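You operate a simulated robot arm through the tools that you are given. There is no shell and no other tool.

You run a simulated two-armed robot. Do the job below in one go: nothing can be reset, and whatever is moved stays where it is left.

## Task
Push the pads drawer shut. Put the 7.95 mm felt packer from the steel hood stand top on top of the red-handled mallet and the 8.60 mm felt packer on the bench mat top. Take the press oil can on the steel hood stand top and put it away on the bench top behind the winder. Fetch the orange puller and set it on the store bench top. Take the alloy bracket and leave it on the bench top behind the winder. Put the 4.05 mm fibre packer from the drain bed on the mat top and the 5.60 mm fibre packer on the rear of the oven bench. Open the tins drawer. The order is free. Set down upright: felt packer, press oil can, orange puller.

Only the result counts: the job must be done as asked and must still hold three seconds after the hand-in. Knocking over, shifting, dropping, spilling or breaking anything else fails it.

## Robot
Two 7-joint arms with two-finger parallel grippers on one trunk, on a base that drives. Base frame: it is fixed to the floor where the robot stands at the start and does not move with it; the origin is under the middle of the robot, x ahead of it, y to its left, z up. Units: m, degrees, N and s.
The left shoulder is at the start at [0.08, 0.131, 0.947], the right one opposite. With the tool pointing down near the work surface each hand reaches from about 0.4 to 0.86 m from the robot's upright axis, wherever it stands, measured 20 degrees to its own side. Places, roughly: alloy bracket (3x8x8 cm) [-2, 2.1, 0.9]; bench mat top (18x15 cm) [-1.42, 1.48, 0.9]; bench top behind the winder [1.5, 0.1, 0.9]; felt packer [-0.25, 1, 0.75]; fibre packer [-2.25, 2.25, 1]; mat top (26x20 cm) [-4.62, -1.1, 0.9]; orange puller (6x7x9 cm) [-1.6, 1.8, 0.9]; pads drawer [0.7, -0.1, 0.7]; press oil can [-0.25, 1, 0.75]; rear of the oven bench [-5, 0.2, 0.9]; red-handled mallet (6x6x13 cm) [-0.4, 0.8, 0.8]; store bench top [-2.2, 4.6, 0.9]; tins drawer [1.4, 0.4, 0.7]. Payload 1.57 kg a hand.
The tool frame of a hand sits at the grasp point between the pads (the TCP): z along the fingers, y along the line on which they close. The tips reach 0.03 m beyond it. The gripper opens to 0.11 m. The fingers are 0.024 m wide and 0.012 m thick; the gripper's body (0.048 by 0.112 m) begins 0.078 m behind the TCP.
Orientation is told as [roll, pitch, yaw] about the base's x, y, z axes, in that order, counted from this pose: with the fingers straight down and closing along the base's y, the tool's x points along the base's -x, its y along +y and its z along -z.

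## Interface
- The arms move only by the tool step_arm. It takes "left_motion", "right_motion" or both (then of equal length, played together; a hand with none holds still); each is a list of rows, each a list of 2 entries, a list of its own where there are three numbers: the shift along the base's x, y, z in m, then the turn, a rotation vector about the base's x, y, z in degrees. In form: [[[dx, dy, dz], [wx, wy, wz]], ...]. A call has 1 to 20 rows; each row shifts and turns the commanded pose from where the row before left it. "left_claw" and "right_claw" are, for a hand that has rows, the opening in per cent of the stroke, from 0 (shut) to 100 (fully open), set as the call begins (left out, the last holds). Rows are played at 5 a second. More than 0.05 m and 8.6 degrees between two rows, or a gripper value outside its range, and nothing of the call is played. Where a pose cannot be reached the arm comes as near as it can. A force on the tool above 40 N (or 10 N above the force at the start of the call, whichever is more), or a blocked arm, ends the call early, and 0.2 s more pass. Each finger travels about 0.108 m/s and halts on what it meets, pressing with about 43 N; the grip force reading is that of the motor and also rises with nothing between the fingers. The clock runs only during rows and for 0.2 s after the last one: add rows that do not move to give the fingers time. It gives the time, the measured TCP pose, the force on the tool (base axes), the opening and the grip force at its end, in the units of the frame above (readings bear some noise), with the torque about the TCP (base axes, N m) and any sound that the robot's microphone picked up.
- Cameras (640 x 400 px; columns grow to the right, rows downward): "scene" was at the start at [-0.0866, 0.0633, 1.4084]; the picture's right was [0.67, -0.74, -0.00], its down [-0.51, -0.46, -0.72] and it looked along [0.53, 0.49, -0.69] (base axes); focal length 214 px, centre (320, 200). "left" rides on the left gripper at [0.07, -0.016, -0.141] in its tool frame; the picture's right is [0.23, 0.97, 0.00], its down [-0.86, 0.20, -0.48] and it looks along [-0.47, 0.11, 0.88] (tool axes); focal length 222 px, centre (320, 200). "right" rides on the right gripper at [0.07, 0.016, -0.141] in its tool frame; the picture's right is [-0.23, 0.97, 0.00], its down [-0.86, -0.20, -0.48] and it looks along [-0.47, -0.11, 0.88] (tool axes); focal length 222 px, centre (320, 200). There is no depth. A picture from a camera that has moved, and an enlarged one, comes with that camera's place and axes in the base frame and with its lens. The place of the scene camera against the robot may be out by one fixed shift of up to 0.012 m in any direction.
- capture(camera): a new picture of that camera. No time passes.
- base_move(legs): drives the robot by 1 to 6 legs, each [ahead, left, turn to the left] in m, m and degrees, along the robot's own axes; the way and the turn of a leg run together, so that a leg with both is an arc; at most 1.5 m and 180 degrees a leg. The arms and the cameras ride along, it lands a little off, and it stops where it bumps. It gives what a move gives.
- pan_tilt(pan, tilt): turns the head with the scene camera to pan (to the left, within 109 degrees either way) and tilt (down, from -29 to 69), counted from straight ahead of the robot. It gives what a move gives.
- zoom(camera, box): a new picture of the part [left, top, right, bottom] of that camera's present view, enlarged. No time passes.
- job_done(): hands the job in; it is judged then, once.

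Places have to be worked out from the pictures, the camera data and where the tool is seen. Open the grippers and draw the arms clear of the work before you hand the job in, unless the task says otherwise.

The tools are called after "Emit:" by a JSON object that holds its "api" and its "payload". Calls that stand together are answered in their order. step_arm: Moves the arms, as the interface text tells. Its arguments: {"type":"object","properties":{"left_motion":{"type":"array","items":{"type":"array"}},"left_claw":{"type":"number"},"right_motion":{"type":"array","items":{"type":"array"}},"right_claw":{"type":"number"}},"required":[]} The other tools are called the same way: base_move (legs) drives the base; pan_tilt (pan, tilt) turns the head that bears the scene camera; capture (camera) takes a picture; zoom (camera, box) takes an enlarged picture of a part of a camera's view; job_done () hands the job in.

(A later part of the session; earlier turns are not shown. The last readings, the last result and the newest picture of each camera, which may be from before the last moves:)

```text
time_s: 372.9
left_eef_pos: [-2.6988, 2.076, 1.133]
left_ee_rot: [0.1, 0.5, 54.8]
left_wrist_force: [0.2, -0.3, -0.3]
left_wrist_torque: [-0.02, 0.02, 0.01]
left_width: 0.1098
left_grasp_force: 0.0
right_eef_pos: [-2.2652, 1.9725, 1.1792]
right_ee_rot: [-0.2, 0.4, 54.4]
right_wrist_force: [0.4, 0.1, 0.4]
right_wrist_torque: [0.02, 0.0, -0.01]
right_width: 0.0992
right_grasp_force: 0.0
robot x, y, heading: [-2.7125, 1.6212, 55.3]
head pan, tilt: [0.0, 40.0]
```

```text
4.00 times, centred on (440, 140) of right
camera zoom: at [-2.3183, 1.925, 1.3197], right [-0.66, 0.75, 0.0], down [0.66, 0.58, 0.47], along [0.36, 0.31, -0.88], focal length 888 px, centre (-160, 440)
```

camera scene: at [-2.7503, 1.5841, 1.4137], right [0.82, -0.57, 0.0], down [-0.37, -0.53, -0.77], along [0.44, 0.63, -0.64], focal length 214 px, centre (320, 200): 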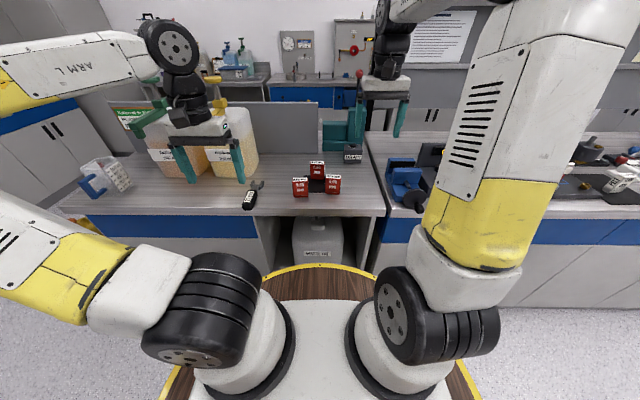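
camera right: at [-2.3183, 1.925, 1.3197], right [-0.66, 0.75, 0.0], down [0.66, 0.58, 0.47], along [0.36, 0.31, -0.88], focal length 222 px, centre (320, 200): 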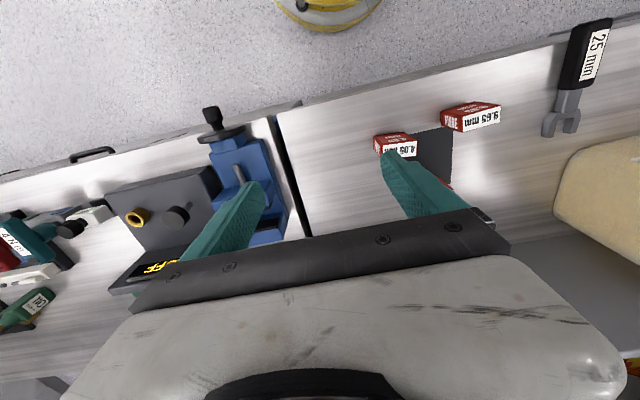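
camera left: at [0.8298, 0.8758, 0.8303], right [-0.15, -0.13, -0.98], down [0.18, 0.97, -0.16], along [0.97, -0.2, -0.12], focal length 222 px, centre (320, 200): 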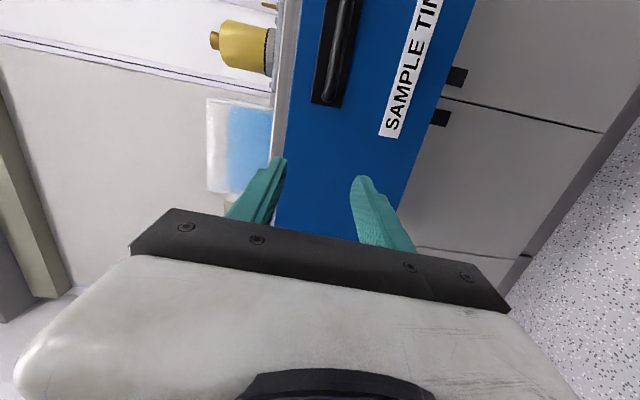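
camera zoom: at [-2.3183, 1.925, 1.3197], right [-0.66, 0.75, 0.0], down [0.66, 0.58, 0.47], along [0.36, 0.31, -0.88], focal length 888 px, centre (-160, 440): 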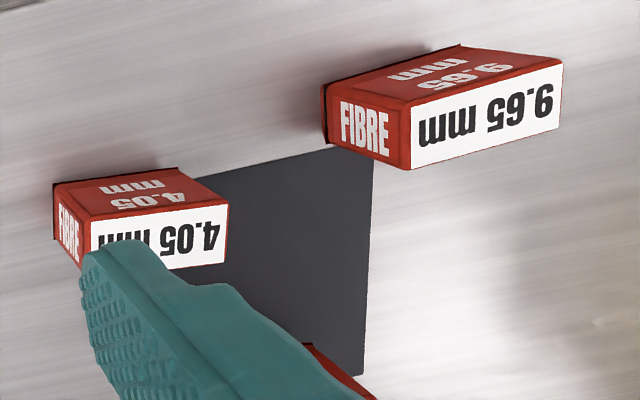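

I can read all three: 4.05 is front-right, 5.60 at the back, 9.65 front-left. Before choosing grasps I want to see the destinations, so I'll back off and turn around to look at the opposite benches.

Emit:
{"api": "base_move", "payload": {"legs": [[-0.6, 0, 0], [0, 0, 90]]}}

Emit:
{"api": "pan_tilt", "payload": {"pan": 60, "tilt": 20}}

Emit:
{"api": "capture", "payload": {"camera": "scene"}}

Emit:
{"api": "pan_tilt", "payload": {"pan": 105, "tilt": 20}}

Emit:
{"api": "capture", "payload": {"camera": "scene"}}

```text
time_s: 380.1
left_eef_pos: [-3.5132, 1.1408, 1.1342]
left_ee_rot: [0.0, 0.4, 144.5]
left_wrist_force: [-0.7, 0.0, 1.0]
left_wrist_torque: [0.01, -0.01, -0.03]
left_width: 0.1101
left_grasp_force: 0.1
right_eef_pos: [-3.4047, 1.5739, 1.1792]
right_ee_rot: [-0.1, 0.5, 143.8]
right_wrist_force: [-1.0, -0.9, -0.8]
right_wrist_torque: [0.01, 0.0, 0.0]
right_width: 0.0989
right_grasp_force: 0.0
robot x, y, heading: [-3.0606, 1.1254, 144.5]
head pan, tilt: [0.0, 40.0]
```

```text
time_s: 381.4
left_eef_pos: [-3.5127, 1.1405, 1.1327]
left_ee_rot: [0.1, 0.4, 144.5]
left_wrist_force: [-0.4, 0.8, 0.5]
left_wrist_torque: [0.01, 0.0, 0.02]
left_width: 0.1103
left_grasp_force: 0.0
right_eef_pos: [-3.4044, 1.5746, 1.1792]
right_ee_rot: [-0.1, 0.5, 144.0]
right_wrist_force: [-0.2, 0.4, 0.5]
right_wrist_torque: [0.02, 0.01, 0.04]
right_width: 0.099
right_grasp_force: 0.0
robot x, y, heading: [-3.0596, 1.1216, 144.3]
head pan, tilt: [60.0, 20.0]
```

```text
taken
camera scene: at [-3.0374, 1.0131, 1.445], right [-0.41, 0.91, 0.0], down [0.31, 0.14, -0.94], along [-0.86, -0.39, -0.34], focal length 214 px, centre (320, 200)
```

scene: 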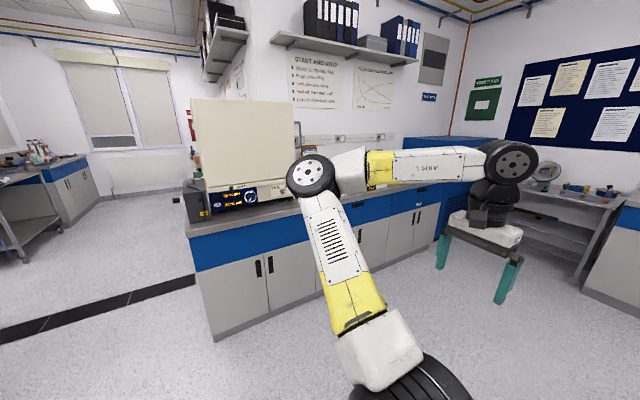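

```text
time_s: 382.5
left_eef_pos: [-3.5126, 1.142, 1.1336]
left_ee_rot: [0.1, 0.5, 144.3]
left_wrist_force: [0.2, 0.4, 0.0]
left_wrist_torque: [0.01, 0.01, 0.0]
left_width: 0.1101
left_grasp_force: 0.1
right_eef_pos: [-3.4049, 1.5751, 1.1774]
right_ee_rot: [-0.1, 0.5, 143.8]
right_wrist_force: [0.7, -0.8, 0.1]
right_wrist_torque: [-0.03, -0.01, -0.02]
right_width: 0.0992
right_grasp_force: 0.0
robot x, y, heading: [-3.0611, 1.1242, 144.6]
head pan, tilt: [105.0, 20.0]
```

```text
taken
camera scene: at [-2.9854, 0.9644, 1.4451], right [-0.94, 0.35, 0.0], down [0.12, 0.32, -0.94], along [-0.33, -0.88, -0.34], focal length 214 px, centre (320, 200)
```

scene: 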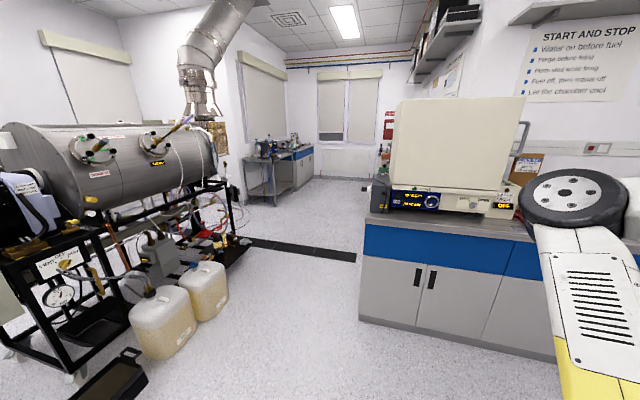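

The oven bench is ahead-left and another bench lies around the corner past the oven. I'll turn further so my arms stop blocking the view.

Emit:
{"api": "base_move", "payload": {"legs": [[0, 0, 90]]}}

Emit:
{"api": "pan_tilt", "payload": {"pan": 0, "tilt": 20}}

Emit:
{"api": "capture", "payload": {"camera": "scene"}}

Emit:
{"api": "pan_tilt", "payload": {"pan": -50, "tilt": 20}}

Emit:
{"api": "capture", "payload": {"camera": "scene"}}

```text
time_s: 386.7
left_eef_pos: [-3.0841, 0.6715, 1.1339]
left_ee_rot: [0.0, 0.4, -126.9]
left_wrist_force: [0.4, -0.3, 0.5]
left_wrist_torque: [-0.01, 0.03, 0.01]
left_width: 0.1098
left_grasp_force: 0.1
right_eef_pos: [-3.5146, 0.7888, 1.179]
right_ee_rot: [-0.1, 0.4, -127.3]
right_wrist_force: [0.6, -0.5, 0.2]
right_wrist_torque: [-0.02, -0.04, 0.04]
right_width: 0.0989
right_grasp_force: 0.1
robot x, y, heading: [-3.0585, 1.1254, -126.9]
head pan, tilt: [105.0, 20.0]
```

```text
time_s: 388.5
left_eef_pos: [-3.0839, 0.6721, 1.1325]
left_ee_rot: [0.1, 0.5, -126.7]
left_wrist_force: [-0.3, 0.2, 0.4]
left_wrist_torque: [-0.03, 0.01, -0.02]
left_width: 0.1101
left_grasp_force: 0.1
right_eef_pos: [-3.5151, 0.7888, 1.179]
right_ee_rot: [-0.2, 0.6, -127.3]
right_wrist_force: [-0.7, -1.7, 0.3]
right_wrist_torque: [0.02, 0.02, -0.01]
right_width: 0.099
right_grasp_force: 0.0
robot x, y, heading: [-3.062, 1.1253, -126.8]
head pan, tilt: [0.0, 20.0]
```

```text
taken
camera scene: at [-3.0381, 1.1702, 1.4451], right [-0.8, 0.6, 0.0], down [0.2, 0.27, -0.94], along [-0.56, -0.75, -0.34], focal length 214 px, centre (320, 200)
```

scene: 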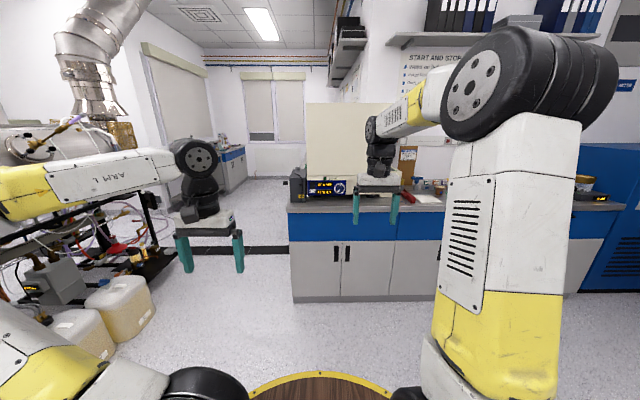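

```text
time_s: 389.7
left_eef_pos: [-3.0839, 0.6716, 1.1319]
left_ee_rot: [0.2, 0.4, -126.9]
left_wrist_force: [0.4, -1.0, 0.0]
left_wrist_torque: [0.02, 0.05, 0.06]
left_width: 0.1098
left_grasp_force: 0.0
right_eef_pos: [-3.5144, 0.7893, 1.1791]
right_ee_rot: [-0.1, 0.5, -127.2]
right_wrist_force: [-0.7, 0.0, -0.6]
right_wrist_torque: [0.01, 0.01, 0.0]
right_width: 0.099
right_grasp_force: 0.0
robot x, y, heading: [-3.0585, 1.1255, -126.9]
head pan, tilt: [-50.0, 20.0]
```

```text
taken
camera scene: at [-3.0754, 1.2395, 1.4451], right [-0.06, 1.0, 0.0], down [0.34, 0.02, -0.94], along [-0.94, -0.05, -0.34], focal length 214 px, centre (320, 200)
```

scene: 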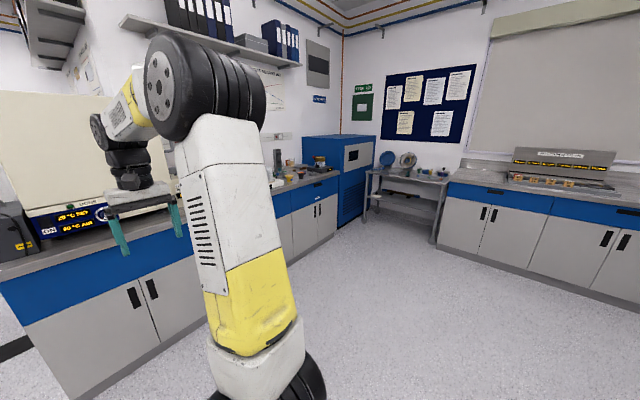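

The oven bench front is at u≈-2.1, and the mat must be on a bench hidden around the corner behind the oven. I'll return to the drain bed and take both packers.

Emit:
{"api": "base_move", "payload": {"legs": [[0, 0, -90], [0, 0, -88.2], [0.6, 0, 0]]}}

Emit:
{"api": "pan_tilt", "payload": {"pan": 0, "tilt": 40}}

Emit:
{"api": "capture", "payload": {"camera": "scene"}}

Emit:
{"api": "zoom", "payload": {"camera": "scene", "box": [270, 150, 366, 210]}}

```text
time_s: 400.6
left_eef_pos: [-2.7069, 2.0674, 1.1331]
left_ee_rot: [0.1, 0.4, 55.1]
left_wrist_force: [0.2, 0.3, -0.3]
left_wrist_torque: [-0.01, -0.01, -0.02]
left_width: 0.11
left_grasp_force: 0.0
right_eef_pos: [-2.274, 1.9661, 1.18]
right_ee_rot: [-0.1, 0.5, 54.7]
right_wrist_force: [-0.5, -1.2, -0.3]
right_wrist_torque: [-0.02, 0.0, -0.02]
right_width: 0.0991
right_grasp_force: 0.1
robot x, y, heading: [-2.7188, 1.6149, 55.1]
head pan, tilt: [-50.0, 20.0]
```

```text
time_s: 401.8
left_eef_pos: [-2.7079, 2.0682, 1.134]
left_ee_rot: [0.1, 0.3, 55.2]
left_wrist_force: [0.4, 0.5, 0.4]
left_wrist_torque: [-0.03, 0.01, 0.04]
left_width: 0.1097
left_grasp_force: 0.1
right_eef_pos: [-2.2745, 1.9658, 1.1795]
right_ee_rot: [-0.1, 0.5, 54.7]
right_wrist_force: [-0.5, 0.2, -0.9]
right_wrist_torque: [0.01, 0.03, -0.03]
right_width: 0.0991
right_grasp_force: 0.1
robot x, y, heading: [-2.7184, 1.6158, 55.0]
head pan, tilt: [0.0, 40.0]
```

```text
taken
camera scene: at [-2.7568, 1.5762, 1.4137], right [0.82, -0.57, 0.0], down [-0.37, -0.53, -0.77], along [0.44, 0.63, -0.64], focal length 214 px, centre (320, 200)
```

scene: 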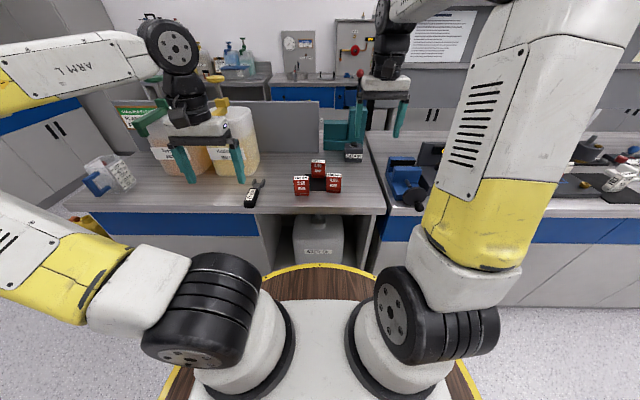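

```text
6.67 times, centred on (318, 180) of scene
camera zoom: at [-2.7568, 1.5762, 1.4137], right [0.82, -0.57, 0.0], down [-0.37, -0.53, -0.77], along [0.44, 0.63, -0.64], focal length 1430 px, centre (333, 333)
```

zoom: 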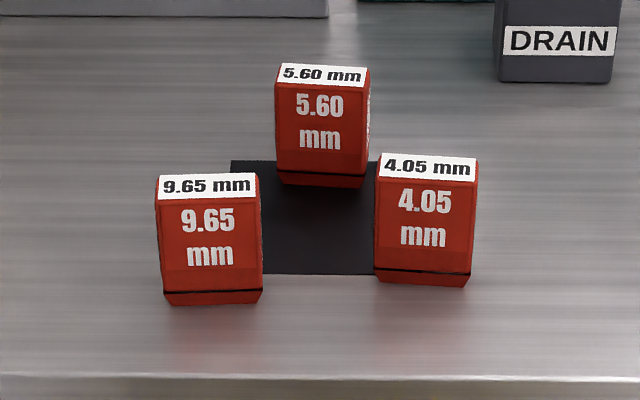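

I'll bring the right hand over the 5.60 packer for a close fix.

Emit:
{"api": "step_arm", "payload": {"right_claw": 100, "right_motion": [[[-0.012, 0.037, -0.006], [0, 0, 0]], [[-0.012, 0.037, -0.006], [0, 0, 0]], [[-0.012, 0.037, -0.006], [0, 0, 0]], [[-0.012, 0.037, -0.006], [0, 0, 0]], [[-0.012, 0.037, -0.006], [0, 0, 0]]]}}

Emit:
{"api": "capture", "payload": {"camera": "right"}}

Emit:
{"api": "zoom", "payload": {"camera": "right", "box": [260, 100, 388, 180]}}

```text
time_s: 403.0
left_eef_pos: [-2.7069, 2.0685, 1.1331]
left_ee_rot: [0.1, 0.4, 55.2]
left_wrist_force: [-0.2, -0.8, 0.6]
left_wrist_torque: [0.0, 0.05, -0.01]
left_width: 0.1099
left_grasp_force: 0.1
right_eef_pos: [-2.3356, 2.1507, 1.1479]
right_ee_rot: [-0.1, 0.5, 54.6]
right_wrist_force: [0.2, -0.6, 0.3]
right_wrist_torque: [0.03, -0.02, -0.01]
right_width: 0.1103
right_grasp_force: 0.0
robot x, y, heading: [-2.7155, 1.6131, 55.4]
head pan, tilt: [0.0, 40.0]
```

```text
taken
camera right: at [-2.3881, 2.1036, 1.2878], right [-0.66, 0.75, 0.0], down [0.66, 0.59, 0.47], along [0.36, 0.31, -0.88], focal length 222 px, centre (320, 200)
```

right: 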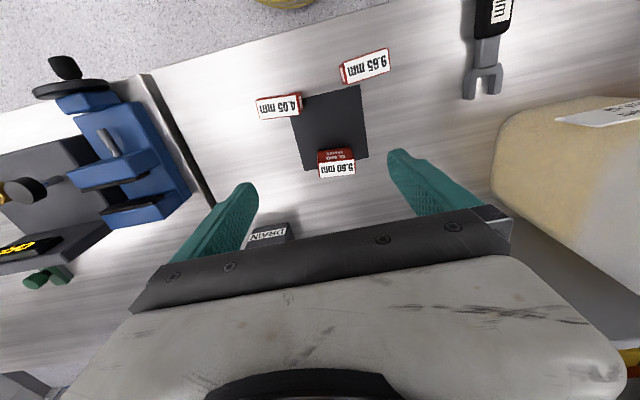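

```text
5.00 times, centred on (324, 140) of right
camera zoom: at [-2.3881, 2.1036, 1.2878], right [-0.66, 0.75, 0.0], down [0.66, 0.59, 0.47], along [0.36, 0.31, -0.88], focal length 1111 px, centre (300, 500)
```

zoom: 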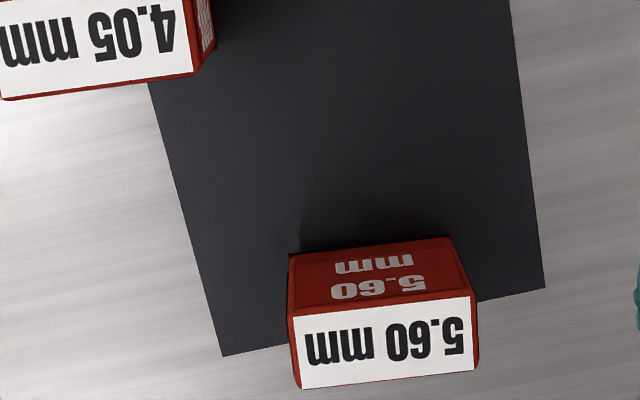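

The 5.60 packer's centre is (-2.316, 2.202) with its long axis at 138°. I'll tilt the right hand 25° so I can reach the rear of the oven bench later, and move to pre-grasp.

Emit:
{"api": "step_arm", "payload": {"right_claw": 80, "right_motion": [[[0, 0, 0], [0, 0, -6.2]], [[-0.0021, 0.0049, -0.028], [4.67, -4.15, 0]], [[-0.0021, 0.0049, -0.028], [4.67, -4.15, 0]], [[-0.0021, 0.0049, -0.028], [4.67, -4.15, 0]], [[-0.0022, 0.005, -0.0283], [4.67, -4.15, 0]]]}}

Emit:
{"api": "capture", "payload": {"camera": "right"}}

```text
time_s: 404.2
left_eef_pos: [-2.7062, 2.0673, 1.1345]
left_ee_rot: [0.1, 0.5, 55.2]
left_wrist_force: [-1.0, 0.0, -0.1]
left_wrist_torque: [0.01, -0.02, 0.04]
left_width: 0.1098
left_grasp_force: 0.1
right_eef_pos: [-2.3421, 2.1707, 1.0343]
right_ee_rot: [0.0, -24.5, 48.5]
right_wrist_force: [0.6, 0.3, -0.3]
right_wrist_torque: [0.01, 0.0, 0.01]
right_width: 0.088
right_grasp_force: 0.0
robot x, y, heading: [-2.7219, 1.6134, 55.3]
head pan, tilt: [0.0, 40.0]
```

```text
taken
camera right: at [-2.4356, 2.0905, 1.1329], right [-0.59, 0.8, 0.09], down [0.53, 0.3, 0.79], along [0.61, 0.52, -0.6], focal length 222 px, centre (320, 200)
```

right: 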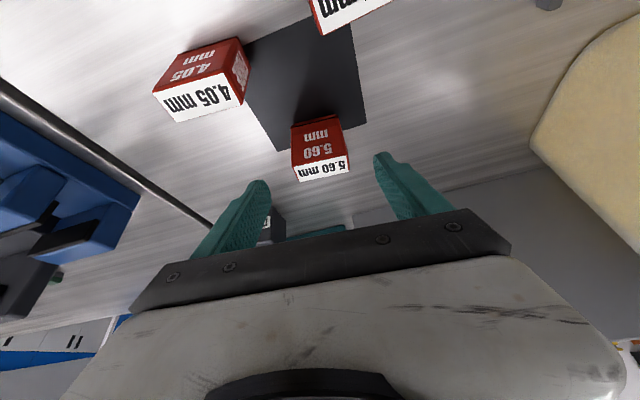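

The packer is centred. I'll advance, close, and lift.

Emit:
{"api": "step_arm", "payload": {"right_motion": [[[0.0087, 0.0104, -0.0298], [0, 0, 0]], [[0.0087, 0.0104, -0.0298], [0, 0, 0]], [[0.0087, 0.0105, -0.0298], [0, 0, 0]]]}}

Emit:
{"api": "capture", "payload": {"camera": "right"}}

Emit:
{"api": "step_arm", "payload": {"right_claw": 0, "right_motion": [[[0, 0, 0], [0, 0, 0]], [[0, 0, 0], [0, 0, 0]], [[0, 0, 0], [0, 0, 0]]]}}

Emit:
{"api": "step_arm", "payload": {"right_motion": [[[0, 0, 0.015], [0, 0, 0]], [[0, 0, 0.04], [0, 0, 0]], [[0, 0, 0.045], [0, 0, 0]], [[0, 0, 0.045], [0, 0, 0]], [[0, 0, 0.045], [0, 0, 0]], [[0, 0, 0.03], [0, 0, 0]]]}}

Emit:
{"api": "capture", "payload": {"camera": "right"}}

```text
time_s: 405.0
left_eef_pos: [-2.7074, 2.0671, 1.1335]
left_ee_rot: [0.1, 0.4, 55.3]
left_wrist_force: [-0.8, 0.2, 0.3]
left_wrist_torque: [0.02, -0.01, -0.02]
left_width: 0.11
left_grasp_force: 0.0
right_eef_pos: [-2.3154, 2.2026, 0.9446]
right_ee_rot: [-0.1, -24.6, 48.5]
right_wrist_force: [0.2, 0.0, 0.7]
right_wrist_torque: [0.02, 0.03, -0.01]
right_width: 0.088
right_grasp_force: 0.0
robot x, y, heading: [-2.7126, 1.6127, 55.2]
head pan, tilt: [0.0, 40.0]
```

```text
taken
camera right: at [-2.4092, 2.1216, 1.0437], right [-0.59, 0.8, 0.09], down [0.53, 0.3, 0.79], along [0.61, 0.52, -0.61], focal length 222 px, centre (320, 200)
```

right: 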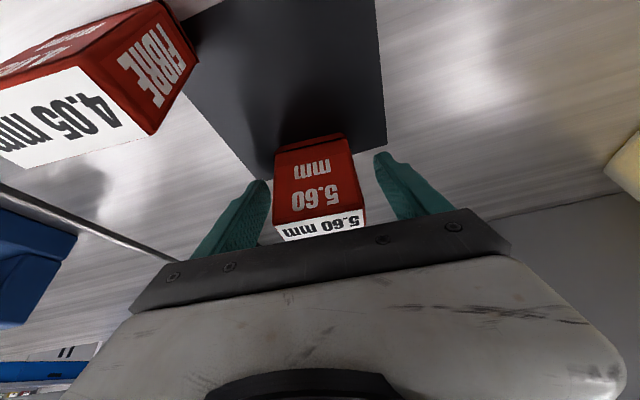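

```text
time_s: 405.8
left_eef_pos: [-2.7081, 2.0671, 1.1334]
left_ee_rot: [0.1, 0.5, 55.3]
left_wrist_force: [0.1, 0.3, 0.1]
left_wrist_torque: [-0.01, 0.01, -0.01]
left_width: 0.1098
left_grasp_force: 0.0
right_eef_pos: [-2.3155, 2.2025, 0.9446]
right_ee_rot: [-0.2, -24.5, 48.5]
right_wrist_force: [-0.5, 0.1, -1.2]
right_wrist_torque: [-0.03, 0.02, 0.0]
right_width: 0.0555
right_grasp_force: 42.8
robot x, y, heading: [-2.7174, 1.6108, 55.5]
head pan, tilt: [0.0, 40.0]
```

```text
time_s: 407.2
left_eef_pos: [-2.7075, 2.0674, 1.1332]
left_ee_rot: [0.2, 0.4, 55.2]
left_wrist_force: [0.1, 0.1, -0.6]
left_wrist_torque: [0.02, 0.0, -0.01]
left_width: 0.1103
left_grasp_force: 0.0
right_eef_pos: [-2.3162, 2.2013, 1.1664]
right_ee_rot: [-0.1, -24.5, 48.5]
right_wrist_force: [0.2, 0.1, -0.9]
right_wrist_torque: [0.06, 0.01, 0.05]
right_width: 0.0551
right_grasp_force: 43.6
robot x, y, heading: [-2.7201, 1.6116, 55.1]
head pan, tilt: [0.0, 40.0]
```

```text
taken
camera right: at [-2.4091, 2.1202, 1.2648], right [-0.59, 0.8, 0.09], down [0.53, 0.3, 0.79], along [0.61, 0.52, -0.61], focal length 222 px, centre (320, 200)
```

right: 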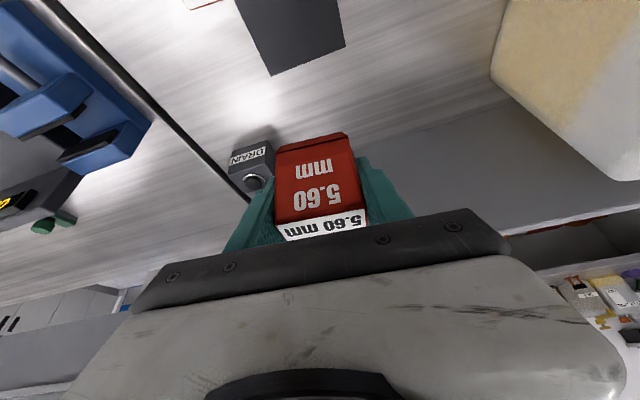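

The 5.60 packer is held. I'll pull the right hand in, shift the base 25 cm right so the 4.05 packer suits the left hand, and bring the left hand over it.

Emit:
{"api": "step_arm", "payload": {"right_motion": [[[-0.025, -0.036, 0.01], [0, 0, 0]], [[-0.025, -0.036, 0.01], [0, 0, 0]], [[-0.025, -0.036, 0], [0, 0, 0]], [[-0.025, -0.036, 0], [0, 0, 0]], [[-0.025, -0.036, 0], [0, 0, 0]]]}}

Emit:
{"api": "base_move", "payload": {"legs": [[0, -0.25, 0]]}}

Emit:
{"api": "capture", "payload": {"camera": "scene"}}

Emit:
{"api": "capture", "payload": {"camera": "left"}}

```text
time_s: 408.4
left_eef_pos: [-2.7076, 2.0683, 1.1333]
left_ee_rot: [0.2, 0.4, 55.3]
left_wrist_force: [-0.2, 1.6, 0.5]
left_wrist_torque: [-0.05, 0.0, -0.01]
left_width: 0.11
left_grasp_force: 0.1
right_eef_pos: [-2.4446, 2.0211, 1.1871]
right_ee_rot: [-0.1, -24.5, 48.6]
right_wrist_force: [-0.7, 0.2, -0.9]
right_wrist_torque: [-0.03, 0.0, 0.0]
right_width: 0.0552
right_grasp_force: 42.6
robot x, y, heading: [-2.7165, 1.6106, 55.0]
head pan, tilt: [0.0, 40.0]
```

```text
time_s: 410.2
left_eef_pos: [-2.4984, 1.923, 1.1332]
left_ee_rot: [0.0, 0.4, 55.1]
left_wrist_force: [-1.1, 0.6, 0.1]
left_wrist_torque: [0.03, -0.01, -0.01]
left_width: 0.1102
left_grasp_force: 0.0
right_eef_pos: [-2.2352, 1.8747, 1.1866]
right_ee_rot: [-0.1, -24.6, 48.5]
right_wrist_force: [0.1, 0.5, -1.0]
right_wrist_torque: [0.0, 0.0, -0.04]
right_width: 0.0551
right_grasp_force: 42.2
robot x, y, heading: [-2.5091, 1.4705, 55.1]
head pan, tilt: [0.0, 40.0]
```

```text
taken
camera scene: at [-2.5488, 1.4313, 1.4137], right [0.82, -0.57, 0.0], down [-0.37, -0.53, -0.77], along [0.44, 0.63, -0.64], focal length 214 px, centre (320, 200)
```

scene: 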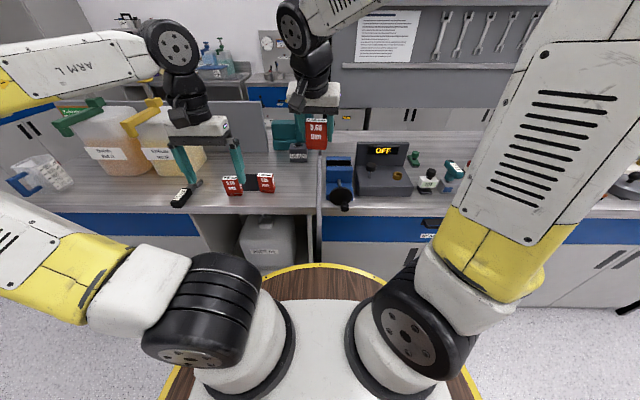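

```text
taken
camera left: at [-2.5237, 1.858, 1.2756], right [-0.93, 0.37, 0.0], down [0.33, 0.82, 0.47], along [0.17, 0.44, -0.88], focal length 222 px, centre (320, 200)
```

left: 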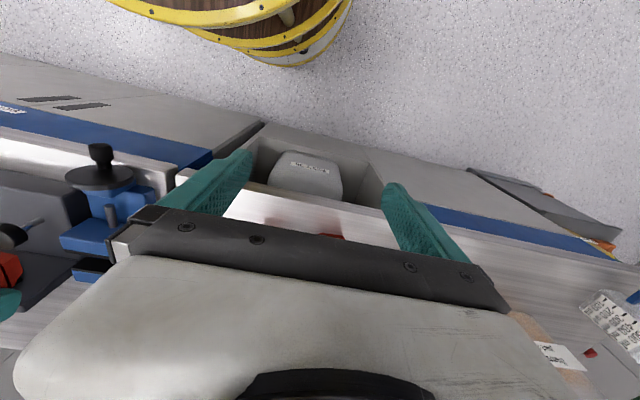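

The right hand is near my centre line, so I'll move it 20 cm to the right, then bring the left hand above the 4.05 packer.

Emit:
{"api": "step_arm", "payload": {"right_motion": [[[0.041, -0.0287, 0], [0, 0, 0]], [[0.041, -0.0287, 0], [0, 0, 0]], [[0.041, -0.0287, 0], [0, 0, 0]], [[0.041, -0.0287, 0], [0, 0, 0]]]}}

Emit:
{"api": "step_arm", "payload": {"left_claw": 85, "left_motion": [[[0.033, 0.03, 0], [0, 0, 0]], [[0.033, 0.03, 0], [0, 0, 0]], [[0.033, 0.03, 0], [0, 0, 0]], [[0.033, 0.03, 0], [0, 0, 0]], [[0.033, 0.015, 0], [0, 0, 0]]]}}

Emit:
{"api": "capture", "payload": {"camera": "left"}}

Emit:
{"api": "zoom", "payload": {"camera": "left", "box": [260, 100, 388, 180]}}

```text
time_s: 411.2
left_eef_pos: [-2.4975, 1.9232, 1.1324]
left_ee_rot: [0.1, 0.4, 55.1]
left_wrist_force: [-1.1, -0.6, -0.1]
left_wrist_torque: [-0.03, -0.02, 0.01]
left_width: 0.11
left_grasp_force: 0.1
right_eef_pos: [-2.069, 1.7601, 1.1887]
right_ee_rot: [-0.3, -24.5, 48.5]
right_wrist_force: [-1.1, 0.5, -0.5]
right_wrist_torque: [-0.06, -0.01, 0.01]
right_width: 0.0552
right_grasp_force: 42.6
robot x, y, heading: [-2.5088, 1.4694, 55.1]
head pan, tilt: [0.0, 40.0]
```

```text
time_s: 412.4
left_eef_pos: [-2.333, 2.0585, 1.1338]
left_ee_rot: [0.1, 0.4, 55.1]
left_wrist_force: [-0.5, -0.1, 0.6]
left_wrist_torque: [0.01, -0.08, 0.02]
left_width: 0.0934
left_grasp_force: 0.1
right_eef_pos: [-2.0709, 1.7615, 1.1895]
right_ee_rot: [-0.2, -24.4, 48.5]
right_wrist_force: [-0.3, -1.0, -0.8]
right_wrist_torque: [-0.02, -0.04, -0.01]
right_width: 0.0553
right_grasp_force: 43.2
robot x, y, heading: [-2.5093, 1.4718, 55.1]
head pan, tilt: [0.0, 40.0]
```

```text
taken
camera left: at [-2.3589, 1.9933, 1.2758], right [-0.93, 0.37, 0.0], down [0.33, 0.82, 0.47], along [0.17, 0.44, -0.88], focal length 222 px, centre (320, 200)
```

left: 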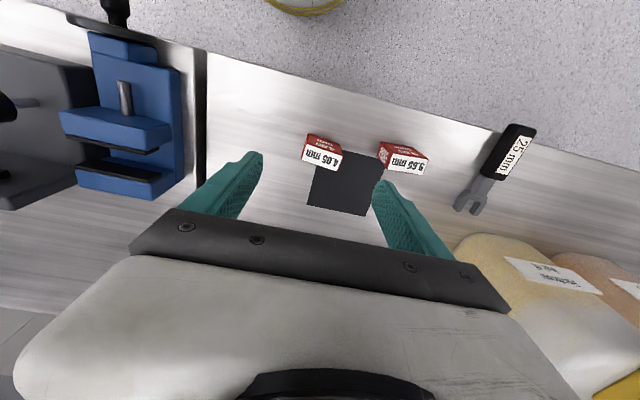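

```text
5.00 times, centred on (324, 140) of left
camera zoom: at [-2.3589, 1.9933, 1.2758], right [-0.93, 0.37, 0.0], down [0.33, 0.82, 0.47], along [0.17, 0.44, -0.88], focal length 1111 px, centre (300, 500)
```

zoom: 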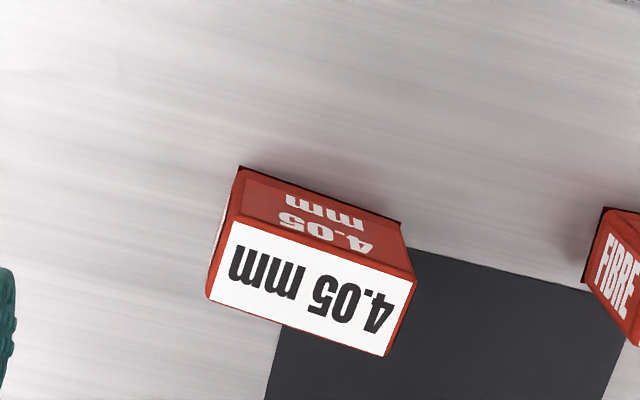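

The 4.05 packer's centre is (-2.325, 2.086) with its axis at 139°. I'll yaw, tilt 25°, and go to pre-grasp with the left hand.

Emit:
{"api": "step_arm", "payload": {"left_claw": 78, "left_motion": [[[0, 0, 0], [0, 0, -5.7]], [[-0.0049, -0.0011, -0.0245], [4.75, -4.07, 0]], [[-0.0049, -0.0011, -0.0245], [4.75, -4.07, 0]], [[-0.0049, -0.0011, -0.0245], [4.75, -4.07, 0]], [[-0.0048, -0.0011, -0.0245], [4.75, -4.07, 0]]]}}

Emit:
{"api": "capture", "payload": {"camera": "left"}}

```text
time_s: 413.6
left_eef_pos: [-2.3512, 2.0531, 1.0337]
left_ee_rot: [0.1, -24.7, 49.2]
left_wrist_force: [0.8, 0.4, 0.2]
left_wrist_torque: [-0.02, -0.03, 0.0]
left_width: 0.0859
left_grasp_force: 0.1
right_eef_pos: [-2.0697, 1.76, 1.1882]
right_ee_rot: [-0.2, -24.5, 48.4]
right_wrist_force: [0.1, 0.4, -0.4]
right_wrist_torque: [-0.02, 0.04, -0.01]
right_width: 0.0552
right_grasp_force: 42.4
robot x, y, heading: [-2.5111, 1.4679, 55.0]
head pan, tilt: [0.0, 40.0]
```

```text
taken
camera left: at [-2.4182, 1.951, 1.1343], right [-0.87, 0.48, -0.09], down [0.23, 0.57, 0.79], along [0.43, 0.67, -0.6], focal length 222 px, centre (320, 200)
```

left: 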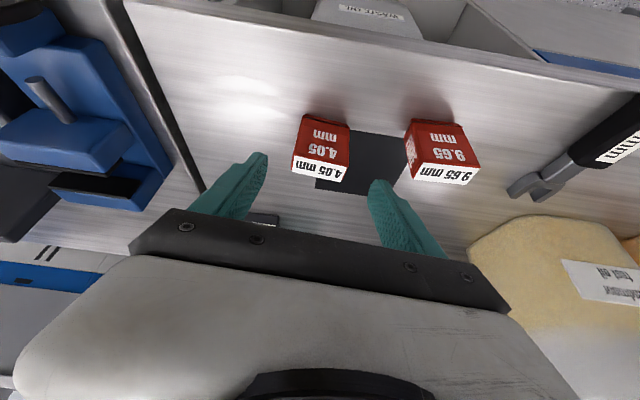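

Aligned, with the finger passing clear of the 9.65 packer. I'll advance, close, and lift.

Emit:
{"api": "step_arm", "payload": {"left_motion": [[[0.0087, 0.011, -0.0296], [0, 0, 0]], [[0.0087, 0.011, -0.0296], [0, 0, 0]], [[0.0088, 0.0111, -0.0295], [0, 0, 0]]]}}

Emit:
{"api": "capture", "payload": {"camera": "left"}}

Emit:
{"api": "step_arm", "payload": {"left_claw": 0, "left_motion": [[[0, 0, 0], [0, 0, 0]], [[0, 0, 0], [0, 0, 0]], [[0, 0, 0], [0, 0, 0]]]}}

Emit:
{"api": "step_arm", "payload": {"left_motion": [[[0, 0, 0.015], [0, 0, 0]], [[0, 0, 0.04], [0, 0, 0]], [[0, 0, 0.045], [0, 0, 0]], [[0, 0, 0.045], [0, 0, 0]], [[0, 0, 0.045], [0, 0, 0]], [[0, 0, 0.04], [0, 0, 0]], [[-0.03, -0.035, 0], [0, 0, 0]], [[-0.03, -0.035, 0], [0, 0, 0]], [[-0.03, -0.035, 0], [0, 0, 0]]]}}

Emit:
{"api": "capture", "payload": {"camera": "left"}}

Emit:
{"api": "capture", "payload": {"camera": "scene"}}

```text
time_s: 414.4
left_eef_pos: [-2.3252, 2.0876, 0.9467]
left_ee_rot: [0.2, -24.7, 49.4]
left_wrist_force: [-0.1, 0.5, 0.2]
left_wrist_torque: [0.01, 0.0, -0.01]
left_width: 0.0859
left_grasp_force: 0.0
right_eef_pos: [-2.0688, 1.7601, 1.1894]
right_ee_rot: [-0.2, -24.5, 48.4]
right_wrist_force: [-0.6, 0.5, 0.0]
right_wrist_torque: [0.04, -0.05, 0.0]
right_width: 0.0552
right_grasp_force: 42.7
robot x, y, heading: [-2.5084, 1.4663, 54.8]
head pan, tilt: [0.0, 40.0]
```

```text
taken
camera left: at [-2.3921, 1.9841, 1.0468], right [-0.87, 0.48, -0.09], down [0.22, 0.57, 0.79], along [0.43, 0.67, -0.6], focal length 222 px, centre (320, 200)
```

left: 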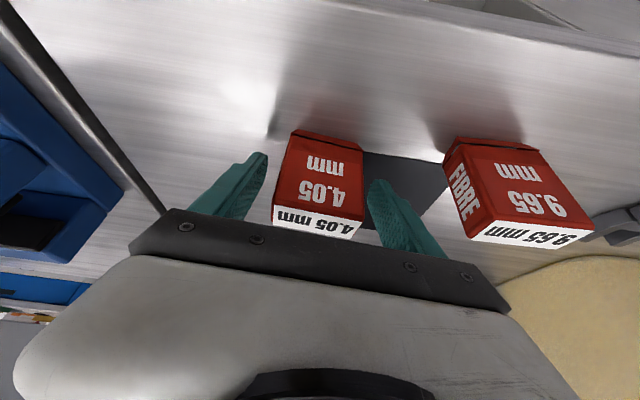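

```text
time_s: 415.2
left_eef_pos: [-2.325, 2.0869, 0.9473]
left_ee_rot: [0.1, -24.5, 49.4]
left_wrist_force: [0.3, -0.4, 0.3]
left_wrist_torque: [0.0, -0.02, 0.02]
left_width: 0.0555
left_grasp_force: 43.2
right_eef_pos: [-2.0687, 1.7612, 1.1882]
right_ee_rot: [-0.2, -24.5, 48.3]
right_wrist_force: [0.6, -0.5, 0.0]
right_wrist_torque: [0.0, 0.0, 0.01]
right_width: 0.0552
right_grasp_force: 42.8
robot x, y, heading: [-2.5077, 1.4652, 54.9]
head pan, tilt: [0.0, 40.0]
```

```text
time_s: 417.2
left_eef_pos: [-2.4188, 1.9822, 1.1777]
left_ee_rot: [0.2, -24.6, 49.4]
left_wrist_force: [0.5, -0.1, -0.4]
left_wrist_torque: [0.02, 0.03, 0.03]
left_width: 0.0551
left_grasp_force: 42.2
right_eef_pos: [-2.0691, 1.7602, 1.1886]
right_ee_rot: [-0.1, -24.6, 48.4]
right_wrist_force: [0.4, 0.8, 1.3]
right_wrist_torque: [0.01, 0.05, 0.01]
right_width: 0.0552
right_grasp_force: 43.4
robot x, y, heading: [-2.5099, 1.4701, 55.0]
head pan, tilt: [0.0, 40.0]
```

```text
taken
camera left: at [-2.4843, 1.8789, 1.2771], right [-0.87, 0.48, -0.09], down [0.23, 0.57, 0.79], along [0.43, 0.67, -0.6], focal length 222 px, centre (320, 200)
```

left: 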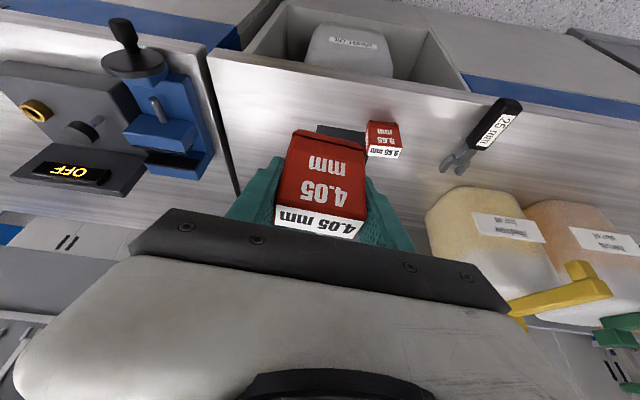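

```text
taken
camera scene: at [-2.5482, 1.4314, 1.4137], right [0.82, -0.57, 0.0], down [-0.37, -0.53, -0.77], along [0.44, 0.63, -0.64], focal length 214 px, centre (320, 200)
```

scene: 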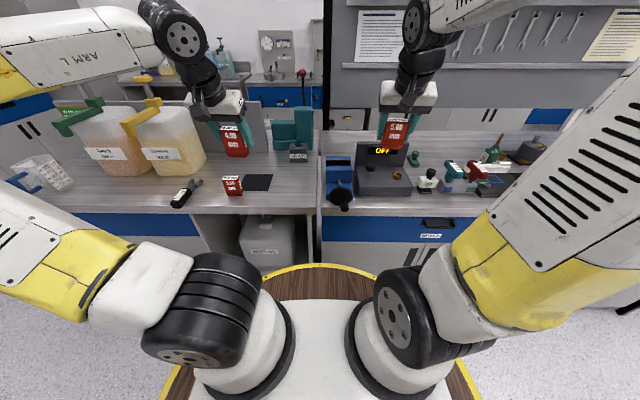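

Both packers are held. I'll back off, turn around and drive to the oven bench.

Emit:
{"api": "base_move", "payload": {"legs": [[-0.6, 0, 0], [0, 0, 90], [0, 0, 90], [0, -1.2, 0]]}}

Emit:
{"api": "pan_tilt", "payload": {"pan": 0, "tilt": 25}}

Emit:
{"api": "capture", "payload": {"camera": "scene"}}

Emit:
{"api": "zoom", "payload": {"camera": "scene", "box": [200, 100, 420, 238]}}

```text
time_s: 434.0
left_eef_pos: [-3.9351, 1.1117, 1.1772]
left_ee_rot: [0.1, -24.6, -128.6]
left_wrist_force: [0.5, 0.9, -1.0]
left_wrist_torque: [-0.05, 0.01, -0.04]
left_width: 0.055
left_grasp_force: 43.3
right_eef_pos: [-4.2896, 1.3208, 1.1891]
right_ee_rot: [-0.3, -24.5, -129.7]
right_wrist_force: [0.2, 0.2, -1.2]
right_wrist_torque: [0.0, -0.01, -0.03]
right_width: 0.0551
right_grasp_force: 43.2
robot x, y, heading: [-3.8632, 1.6242, -122.9]
head pan, tilt: [0.0, 40.0]
```

```text
time_s: 434.8
left_eef_pos: [-3.9342, 1.1123, 1.1778]
left_ee_rot: [0.2, -24.6, -128.6]
left_wrist_force: [-0.1, -0.9, -0.9]
left_wrist_torque: [0.01, 0.01, -0.03]
left_width: 0.0555
left_grasp_force: 43.0
right_eef_pos: [-4.2895, 1.3215, 1.1892]
right_ee_rot: [-0.2, -24.6, -129.7]
right_wrist_force: [0.4, 0.2, -1.0]
right_wrist_torque: [0.01, 0.02, 0.0]
right_width: 0.0551
right_grasp_force: 43.2
robot x, y, heading: [-3.861, 1.6307, -122.5]
head pan, tilt: [0.0, 25.0]
```

```text
taken
camera scene: at [-3.8425, 1.6761, 1.4369], right [-0.84, 0.54, 0.0], down [0.23, 0.36, -0.91], along [-0.49, -0.76, -0.42], focal length 214 px, centre (320, 200)
```

scene: 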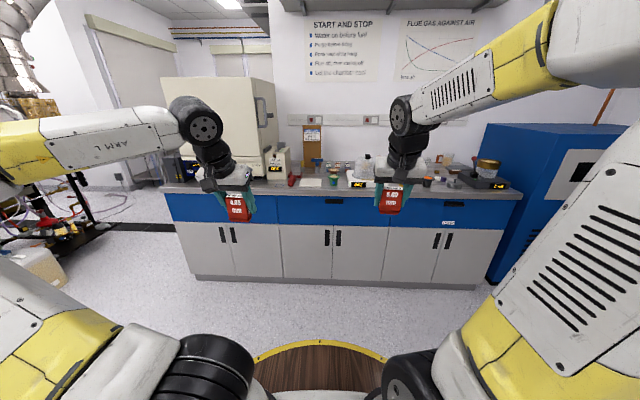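

```text
2.90 times, centred on (310, 169) of scene
camera zoom: at [-3.8425, 1.6761, 1.4369], right [-0.84, 0.54, 0.0], down [0.23, 0.36, -0.91], along [-0.49, -0.76, -0.42], focal length 622 px, centre (349, 290)
```

zoom: 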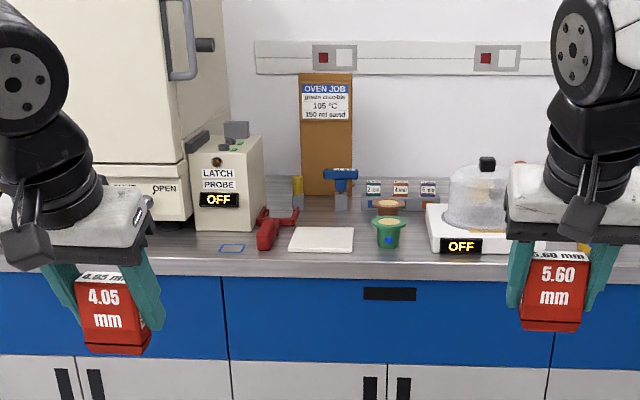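

The rear of the oven bench, around (-5, 0.2), has several things on it. I'll drive closer for a better view.

Emit:
{"api": "base_move", "payload": {"legs": [[0.5, 0, -2.4]]}}

Emit:
{"api": "pan_tilt", "payload": {"pan": 0, "tilt": 30}}

Emit:
{"api": "capture", "payload": {"camera": "scene"}}

Emit:
{"api": "zoom", "payload": {"camera": "scene", "box": [220, 100, 420, 225]}}

Emit:
{"api": "capture", "payload": {"camera": "right"}}

```text
time_s: 437.7
left_eef_pos: [-4.2321, 0.7082, 1.1766]
left_ee_rot: [0.1, -24.6, -131.0]
left_wrist_force: [0.6, 0.5, -0.5]
left_wrist_torque: [-0.04, 0.01, -0.03]
left_width: 0.0549
left_grasp_force: 42.8
right_eef_pos: [-4.5792, 0.9319, 1.1892]
right_ee_rot: [-0.2, -24.5, -132.1]
right_wrist_force: [-0.4, 0.4, -1.0]
right_wrist_torque: [-0.01, -0.01, -0.01]
right_width: 0.0552
right_grasp_force: 42.7
robot x, y, heading: [-4.1368, 1.2197, -125.1]
head pan, tilt: [0.0, 25.0]
```

```text
time_s: 438.4
left_eef_pos: [-4.2322, 0.7074, 1.1766]
left_ee_rot: [0.1, -24.4, -131.1]
left_wrist_force: [-0.4, -0.4, -0.7]
left_wrist_torque: [-0.01, -0.01, 0.0]
left_width: 0.0552
left_grasp_force: 42.7
right_eef_pos: [-4.5784, 0.9317, 1.1888]
right_ee_rot: [-0.2, -24.6, -132.0]
right_wrist_force: [-0.5, 0.7, -0.7]
right_wrist_torque: [0.0, 0.01, 0.0]
right_width: 0.0554
right_grasp_force: 42.8
robot x, y, heading: [-4.133, 1.2222, -125.2]
head pan, tilt: [0.0, 30.0]
```

```text
taken
camera scene: at [-4.1162, 1.2685, 1.429], right [-0.82, 0.58, 0.0], down [0.29, 0.41, -0.87], along [-0.5, -0.71, -0.5], focal length 214 px, centre (320, 200)
```

scene: 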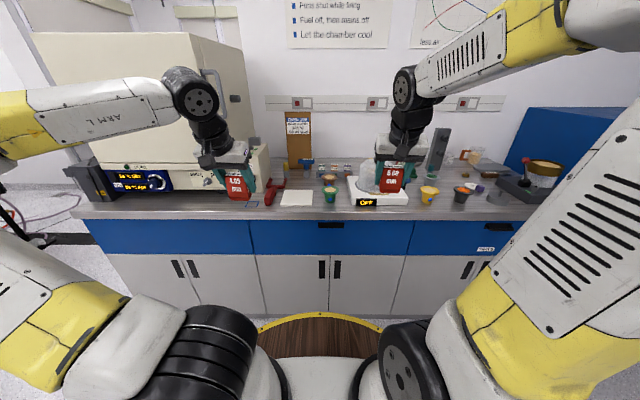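

```text
3.20 times, centred on (320, 162) of scene
camera zoom: at [-4.1162, 1.2685, 1.429], right [-0.82, 0.58, 0.0], down [0.29, 0.41, -0.87], along [-0.5, -0.71, -0.5], focal length 686 px, centre (320, 320)
```

zoom: 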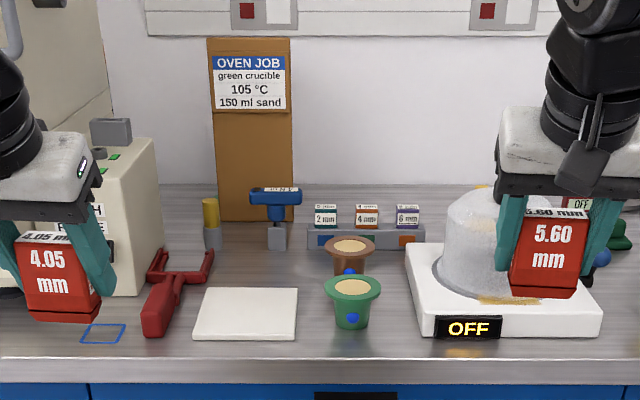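

```text
taken
camera right: at [-4.4845, 1.011, 1.2876], right [0.58, -0.81, 0.09], down [-0.53, -0.3, 0.79], along [-0.61, -0.51, -0.61], focal length 222 px, centre (320, 200)
```

right: 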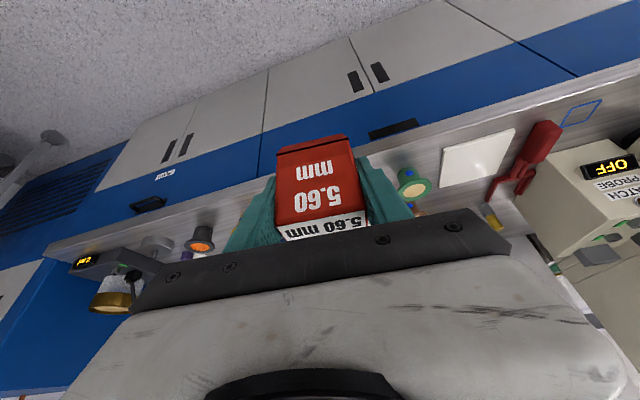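

The free strip between the little rack and the wall, at about (n -4.18, u -2.67), is the rear of the bench. The left hand would pass near the latch box, so I'll raise it first, then drive up to the bench.

Emit:
{"api": "step_arm", "payload": {"left_motion": [[[-0.016, 0.0115, 0.04], [0, 0, 0]], [[-0.016, 0.0115, 0.04], [0, 0, 0]], [[-0.016, 0.0115, 0.04], [0, 0, 0]]]}}

Emit:
{"api": "base_move", "payload": {"legs": [[0.32, 0.03, 0]]}}

Emit:
{"api": "capture", "payload": {"camera": "scene"}}

Emit:
{"api": "capture", "payload": {"camera": "right"}}

Emit:
{"api": "capture", "payload": {"camera": "left"}}

```text
time_s: 439.2
left_eef_pos: [-4.2806, 0.7423, 1.2974]
left_ee_rot: [0.2, -24.6, -130.9]
left_wrist_force: [0.8, 0.5, -0.9]
left_wrist_torque: [0.01, 0.03, -0.01]
left_width: 0.0555
left_grasp_force: 43.0
right_eef_pos: [-4.5792, 0.9311, 1.189]
right_ee_rot: [-0.2, -24.5, -131.9]
right_wrist_force: [0.3, 0.2, -0.4]
right_wrist_torque: [0.02, 0.03, 0.01]
right_width: 0.0552
right_grasp_force: 43.4
robot x, y, heading: [-4.1338, 1.2188, -125.3]
head pan, tilt: [0.0, 30.0]
```

```text
time_s: 441.3
left_eef_pos: [-4.443, 0.4566, 1.2954]
left_ee_rot: [0.1, -24.5, -130.9]
left_wrist_force: [-0.1, -0.4, 0.2]
left_wrist_torque: [-0.01, -0.05, 0.0]
left_width: 0.0554
left_grasp_force: 42.7
right_eef_pos: [-4.742, 0.6457, 1.1881]
right_ee_rot: [-0.2, -24.5, -131.9]
right_wrist_force: [0.2, -0.4, -0.7]
right_wrist_torque: [0.0, -0.01, -0.02]
right_width: 0.0551
right_grasp_force: 43.0
robot x, y, heading: [-4.3056, 0.9385, -125.0]
head pan, tilt: [0.0, 30.0]
```

```text
taken
camera scene: at [-4.2802, 0.9837, 1.429], right [-0.82, 0.58, 0.0], down [0.29, 0.41, -0.87], along [-0.5, -0.71, -0.5], focal length 214 px, centre (320, 200)
```

scene: 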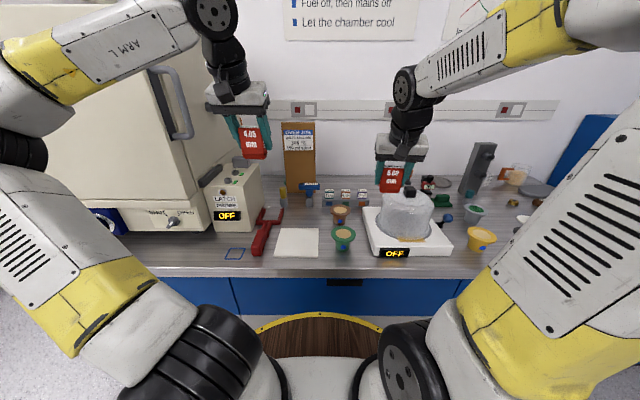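

```text
taken
camera right: at [-4.6484, 0.7258, 1.2876], right [0.59, -0.81, 0.09], down [-0.53, -0.3, 0.79], along [-0.61, -0.51, -0.61], focal length 222 px, centre (320, 200)
```

right: 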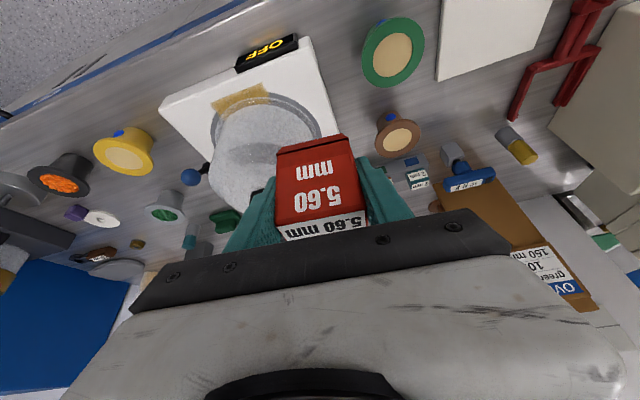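

```text
taken
camera left: at [-4.3749, 0.5611, 1.3956], right [0.87, -0.48, -0.09], down [-0.23, -0.57, 0.79], along [-0.43, -0.67, -0.6], focal length 222 px, centre (320, 200)
```

left: 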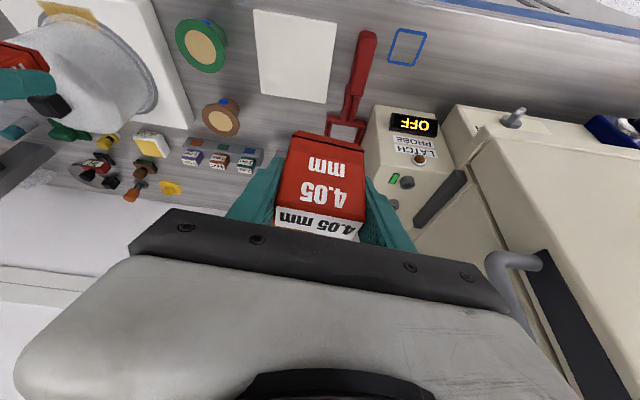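

I'll zoom on the strip behind the rack.

Emit:
{"api": "zoom", "payload": {"camera": "scene", "box": [280, 120, 440, 220]}}

Emit:
{"api": "zoom", "payload": {"camera": "left", "box": [60, 90, 300, 240]}}

```text
4.00 times, centred on (360, 170) of scene
camera zoom: at [-4.2802, 0.9837, 1.429], right [-0.82, 0.58, 0.0], down [0.29, 0.41, -0.87], along [-0.5, -0.71, -0.5], focal length 858 px, centre (160, 320)
```

zoom: 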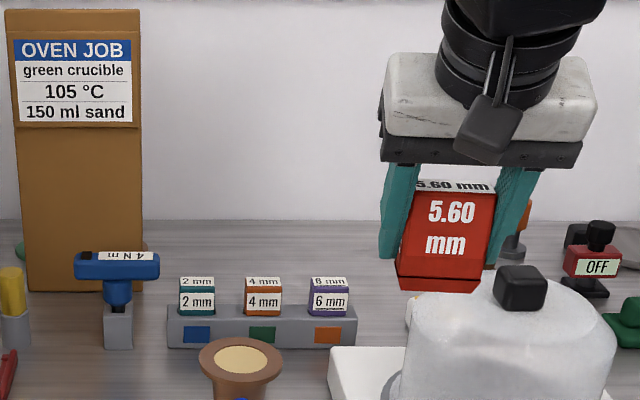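

```text
2.67 times, centred on (180, 165) of left
camera zoom: at [-4.3749, 0.5611, 1.3956], right [0.87, -0.48, -0.09], down [-0.23, -0.57, 0.79], along [-0.43, -0.67, -0.6], focal length 592 px, centre (693, 293)
```

zoom: 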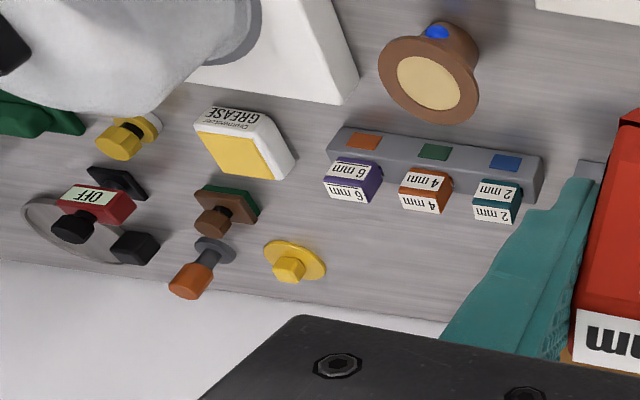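

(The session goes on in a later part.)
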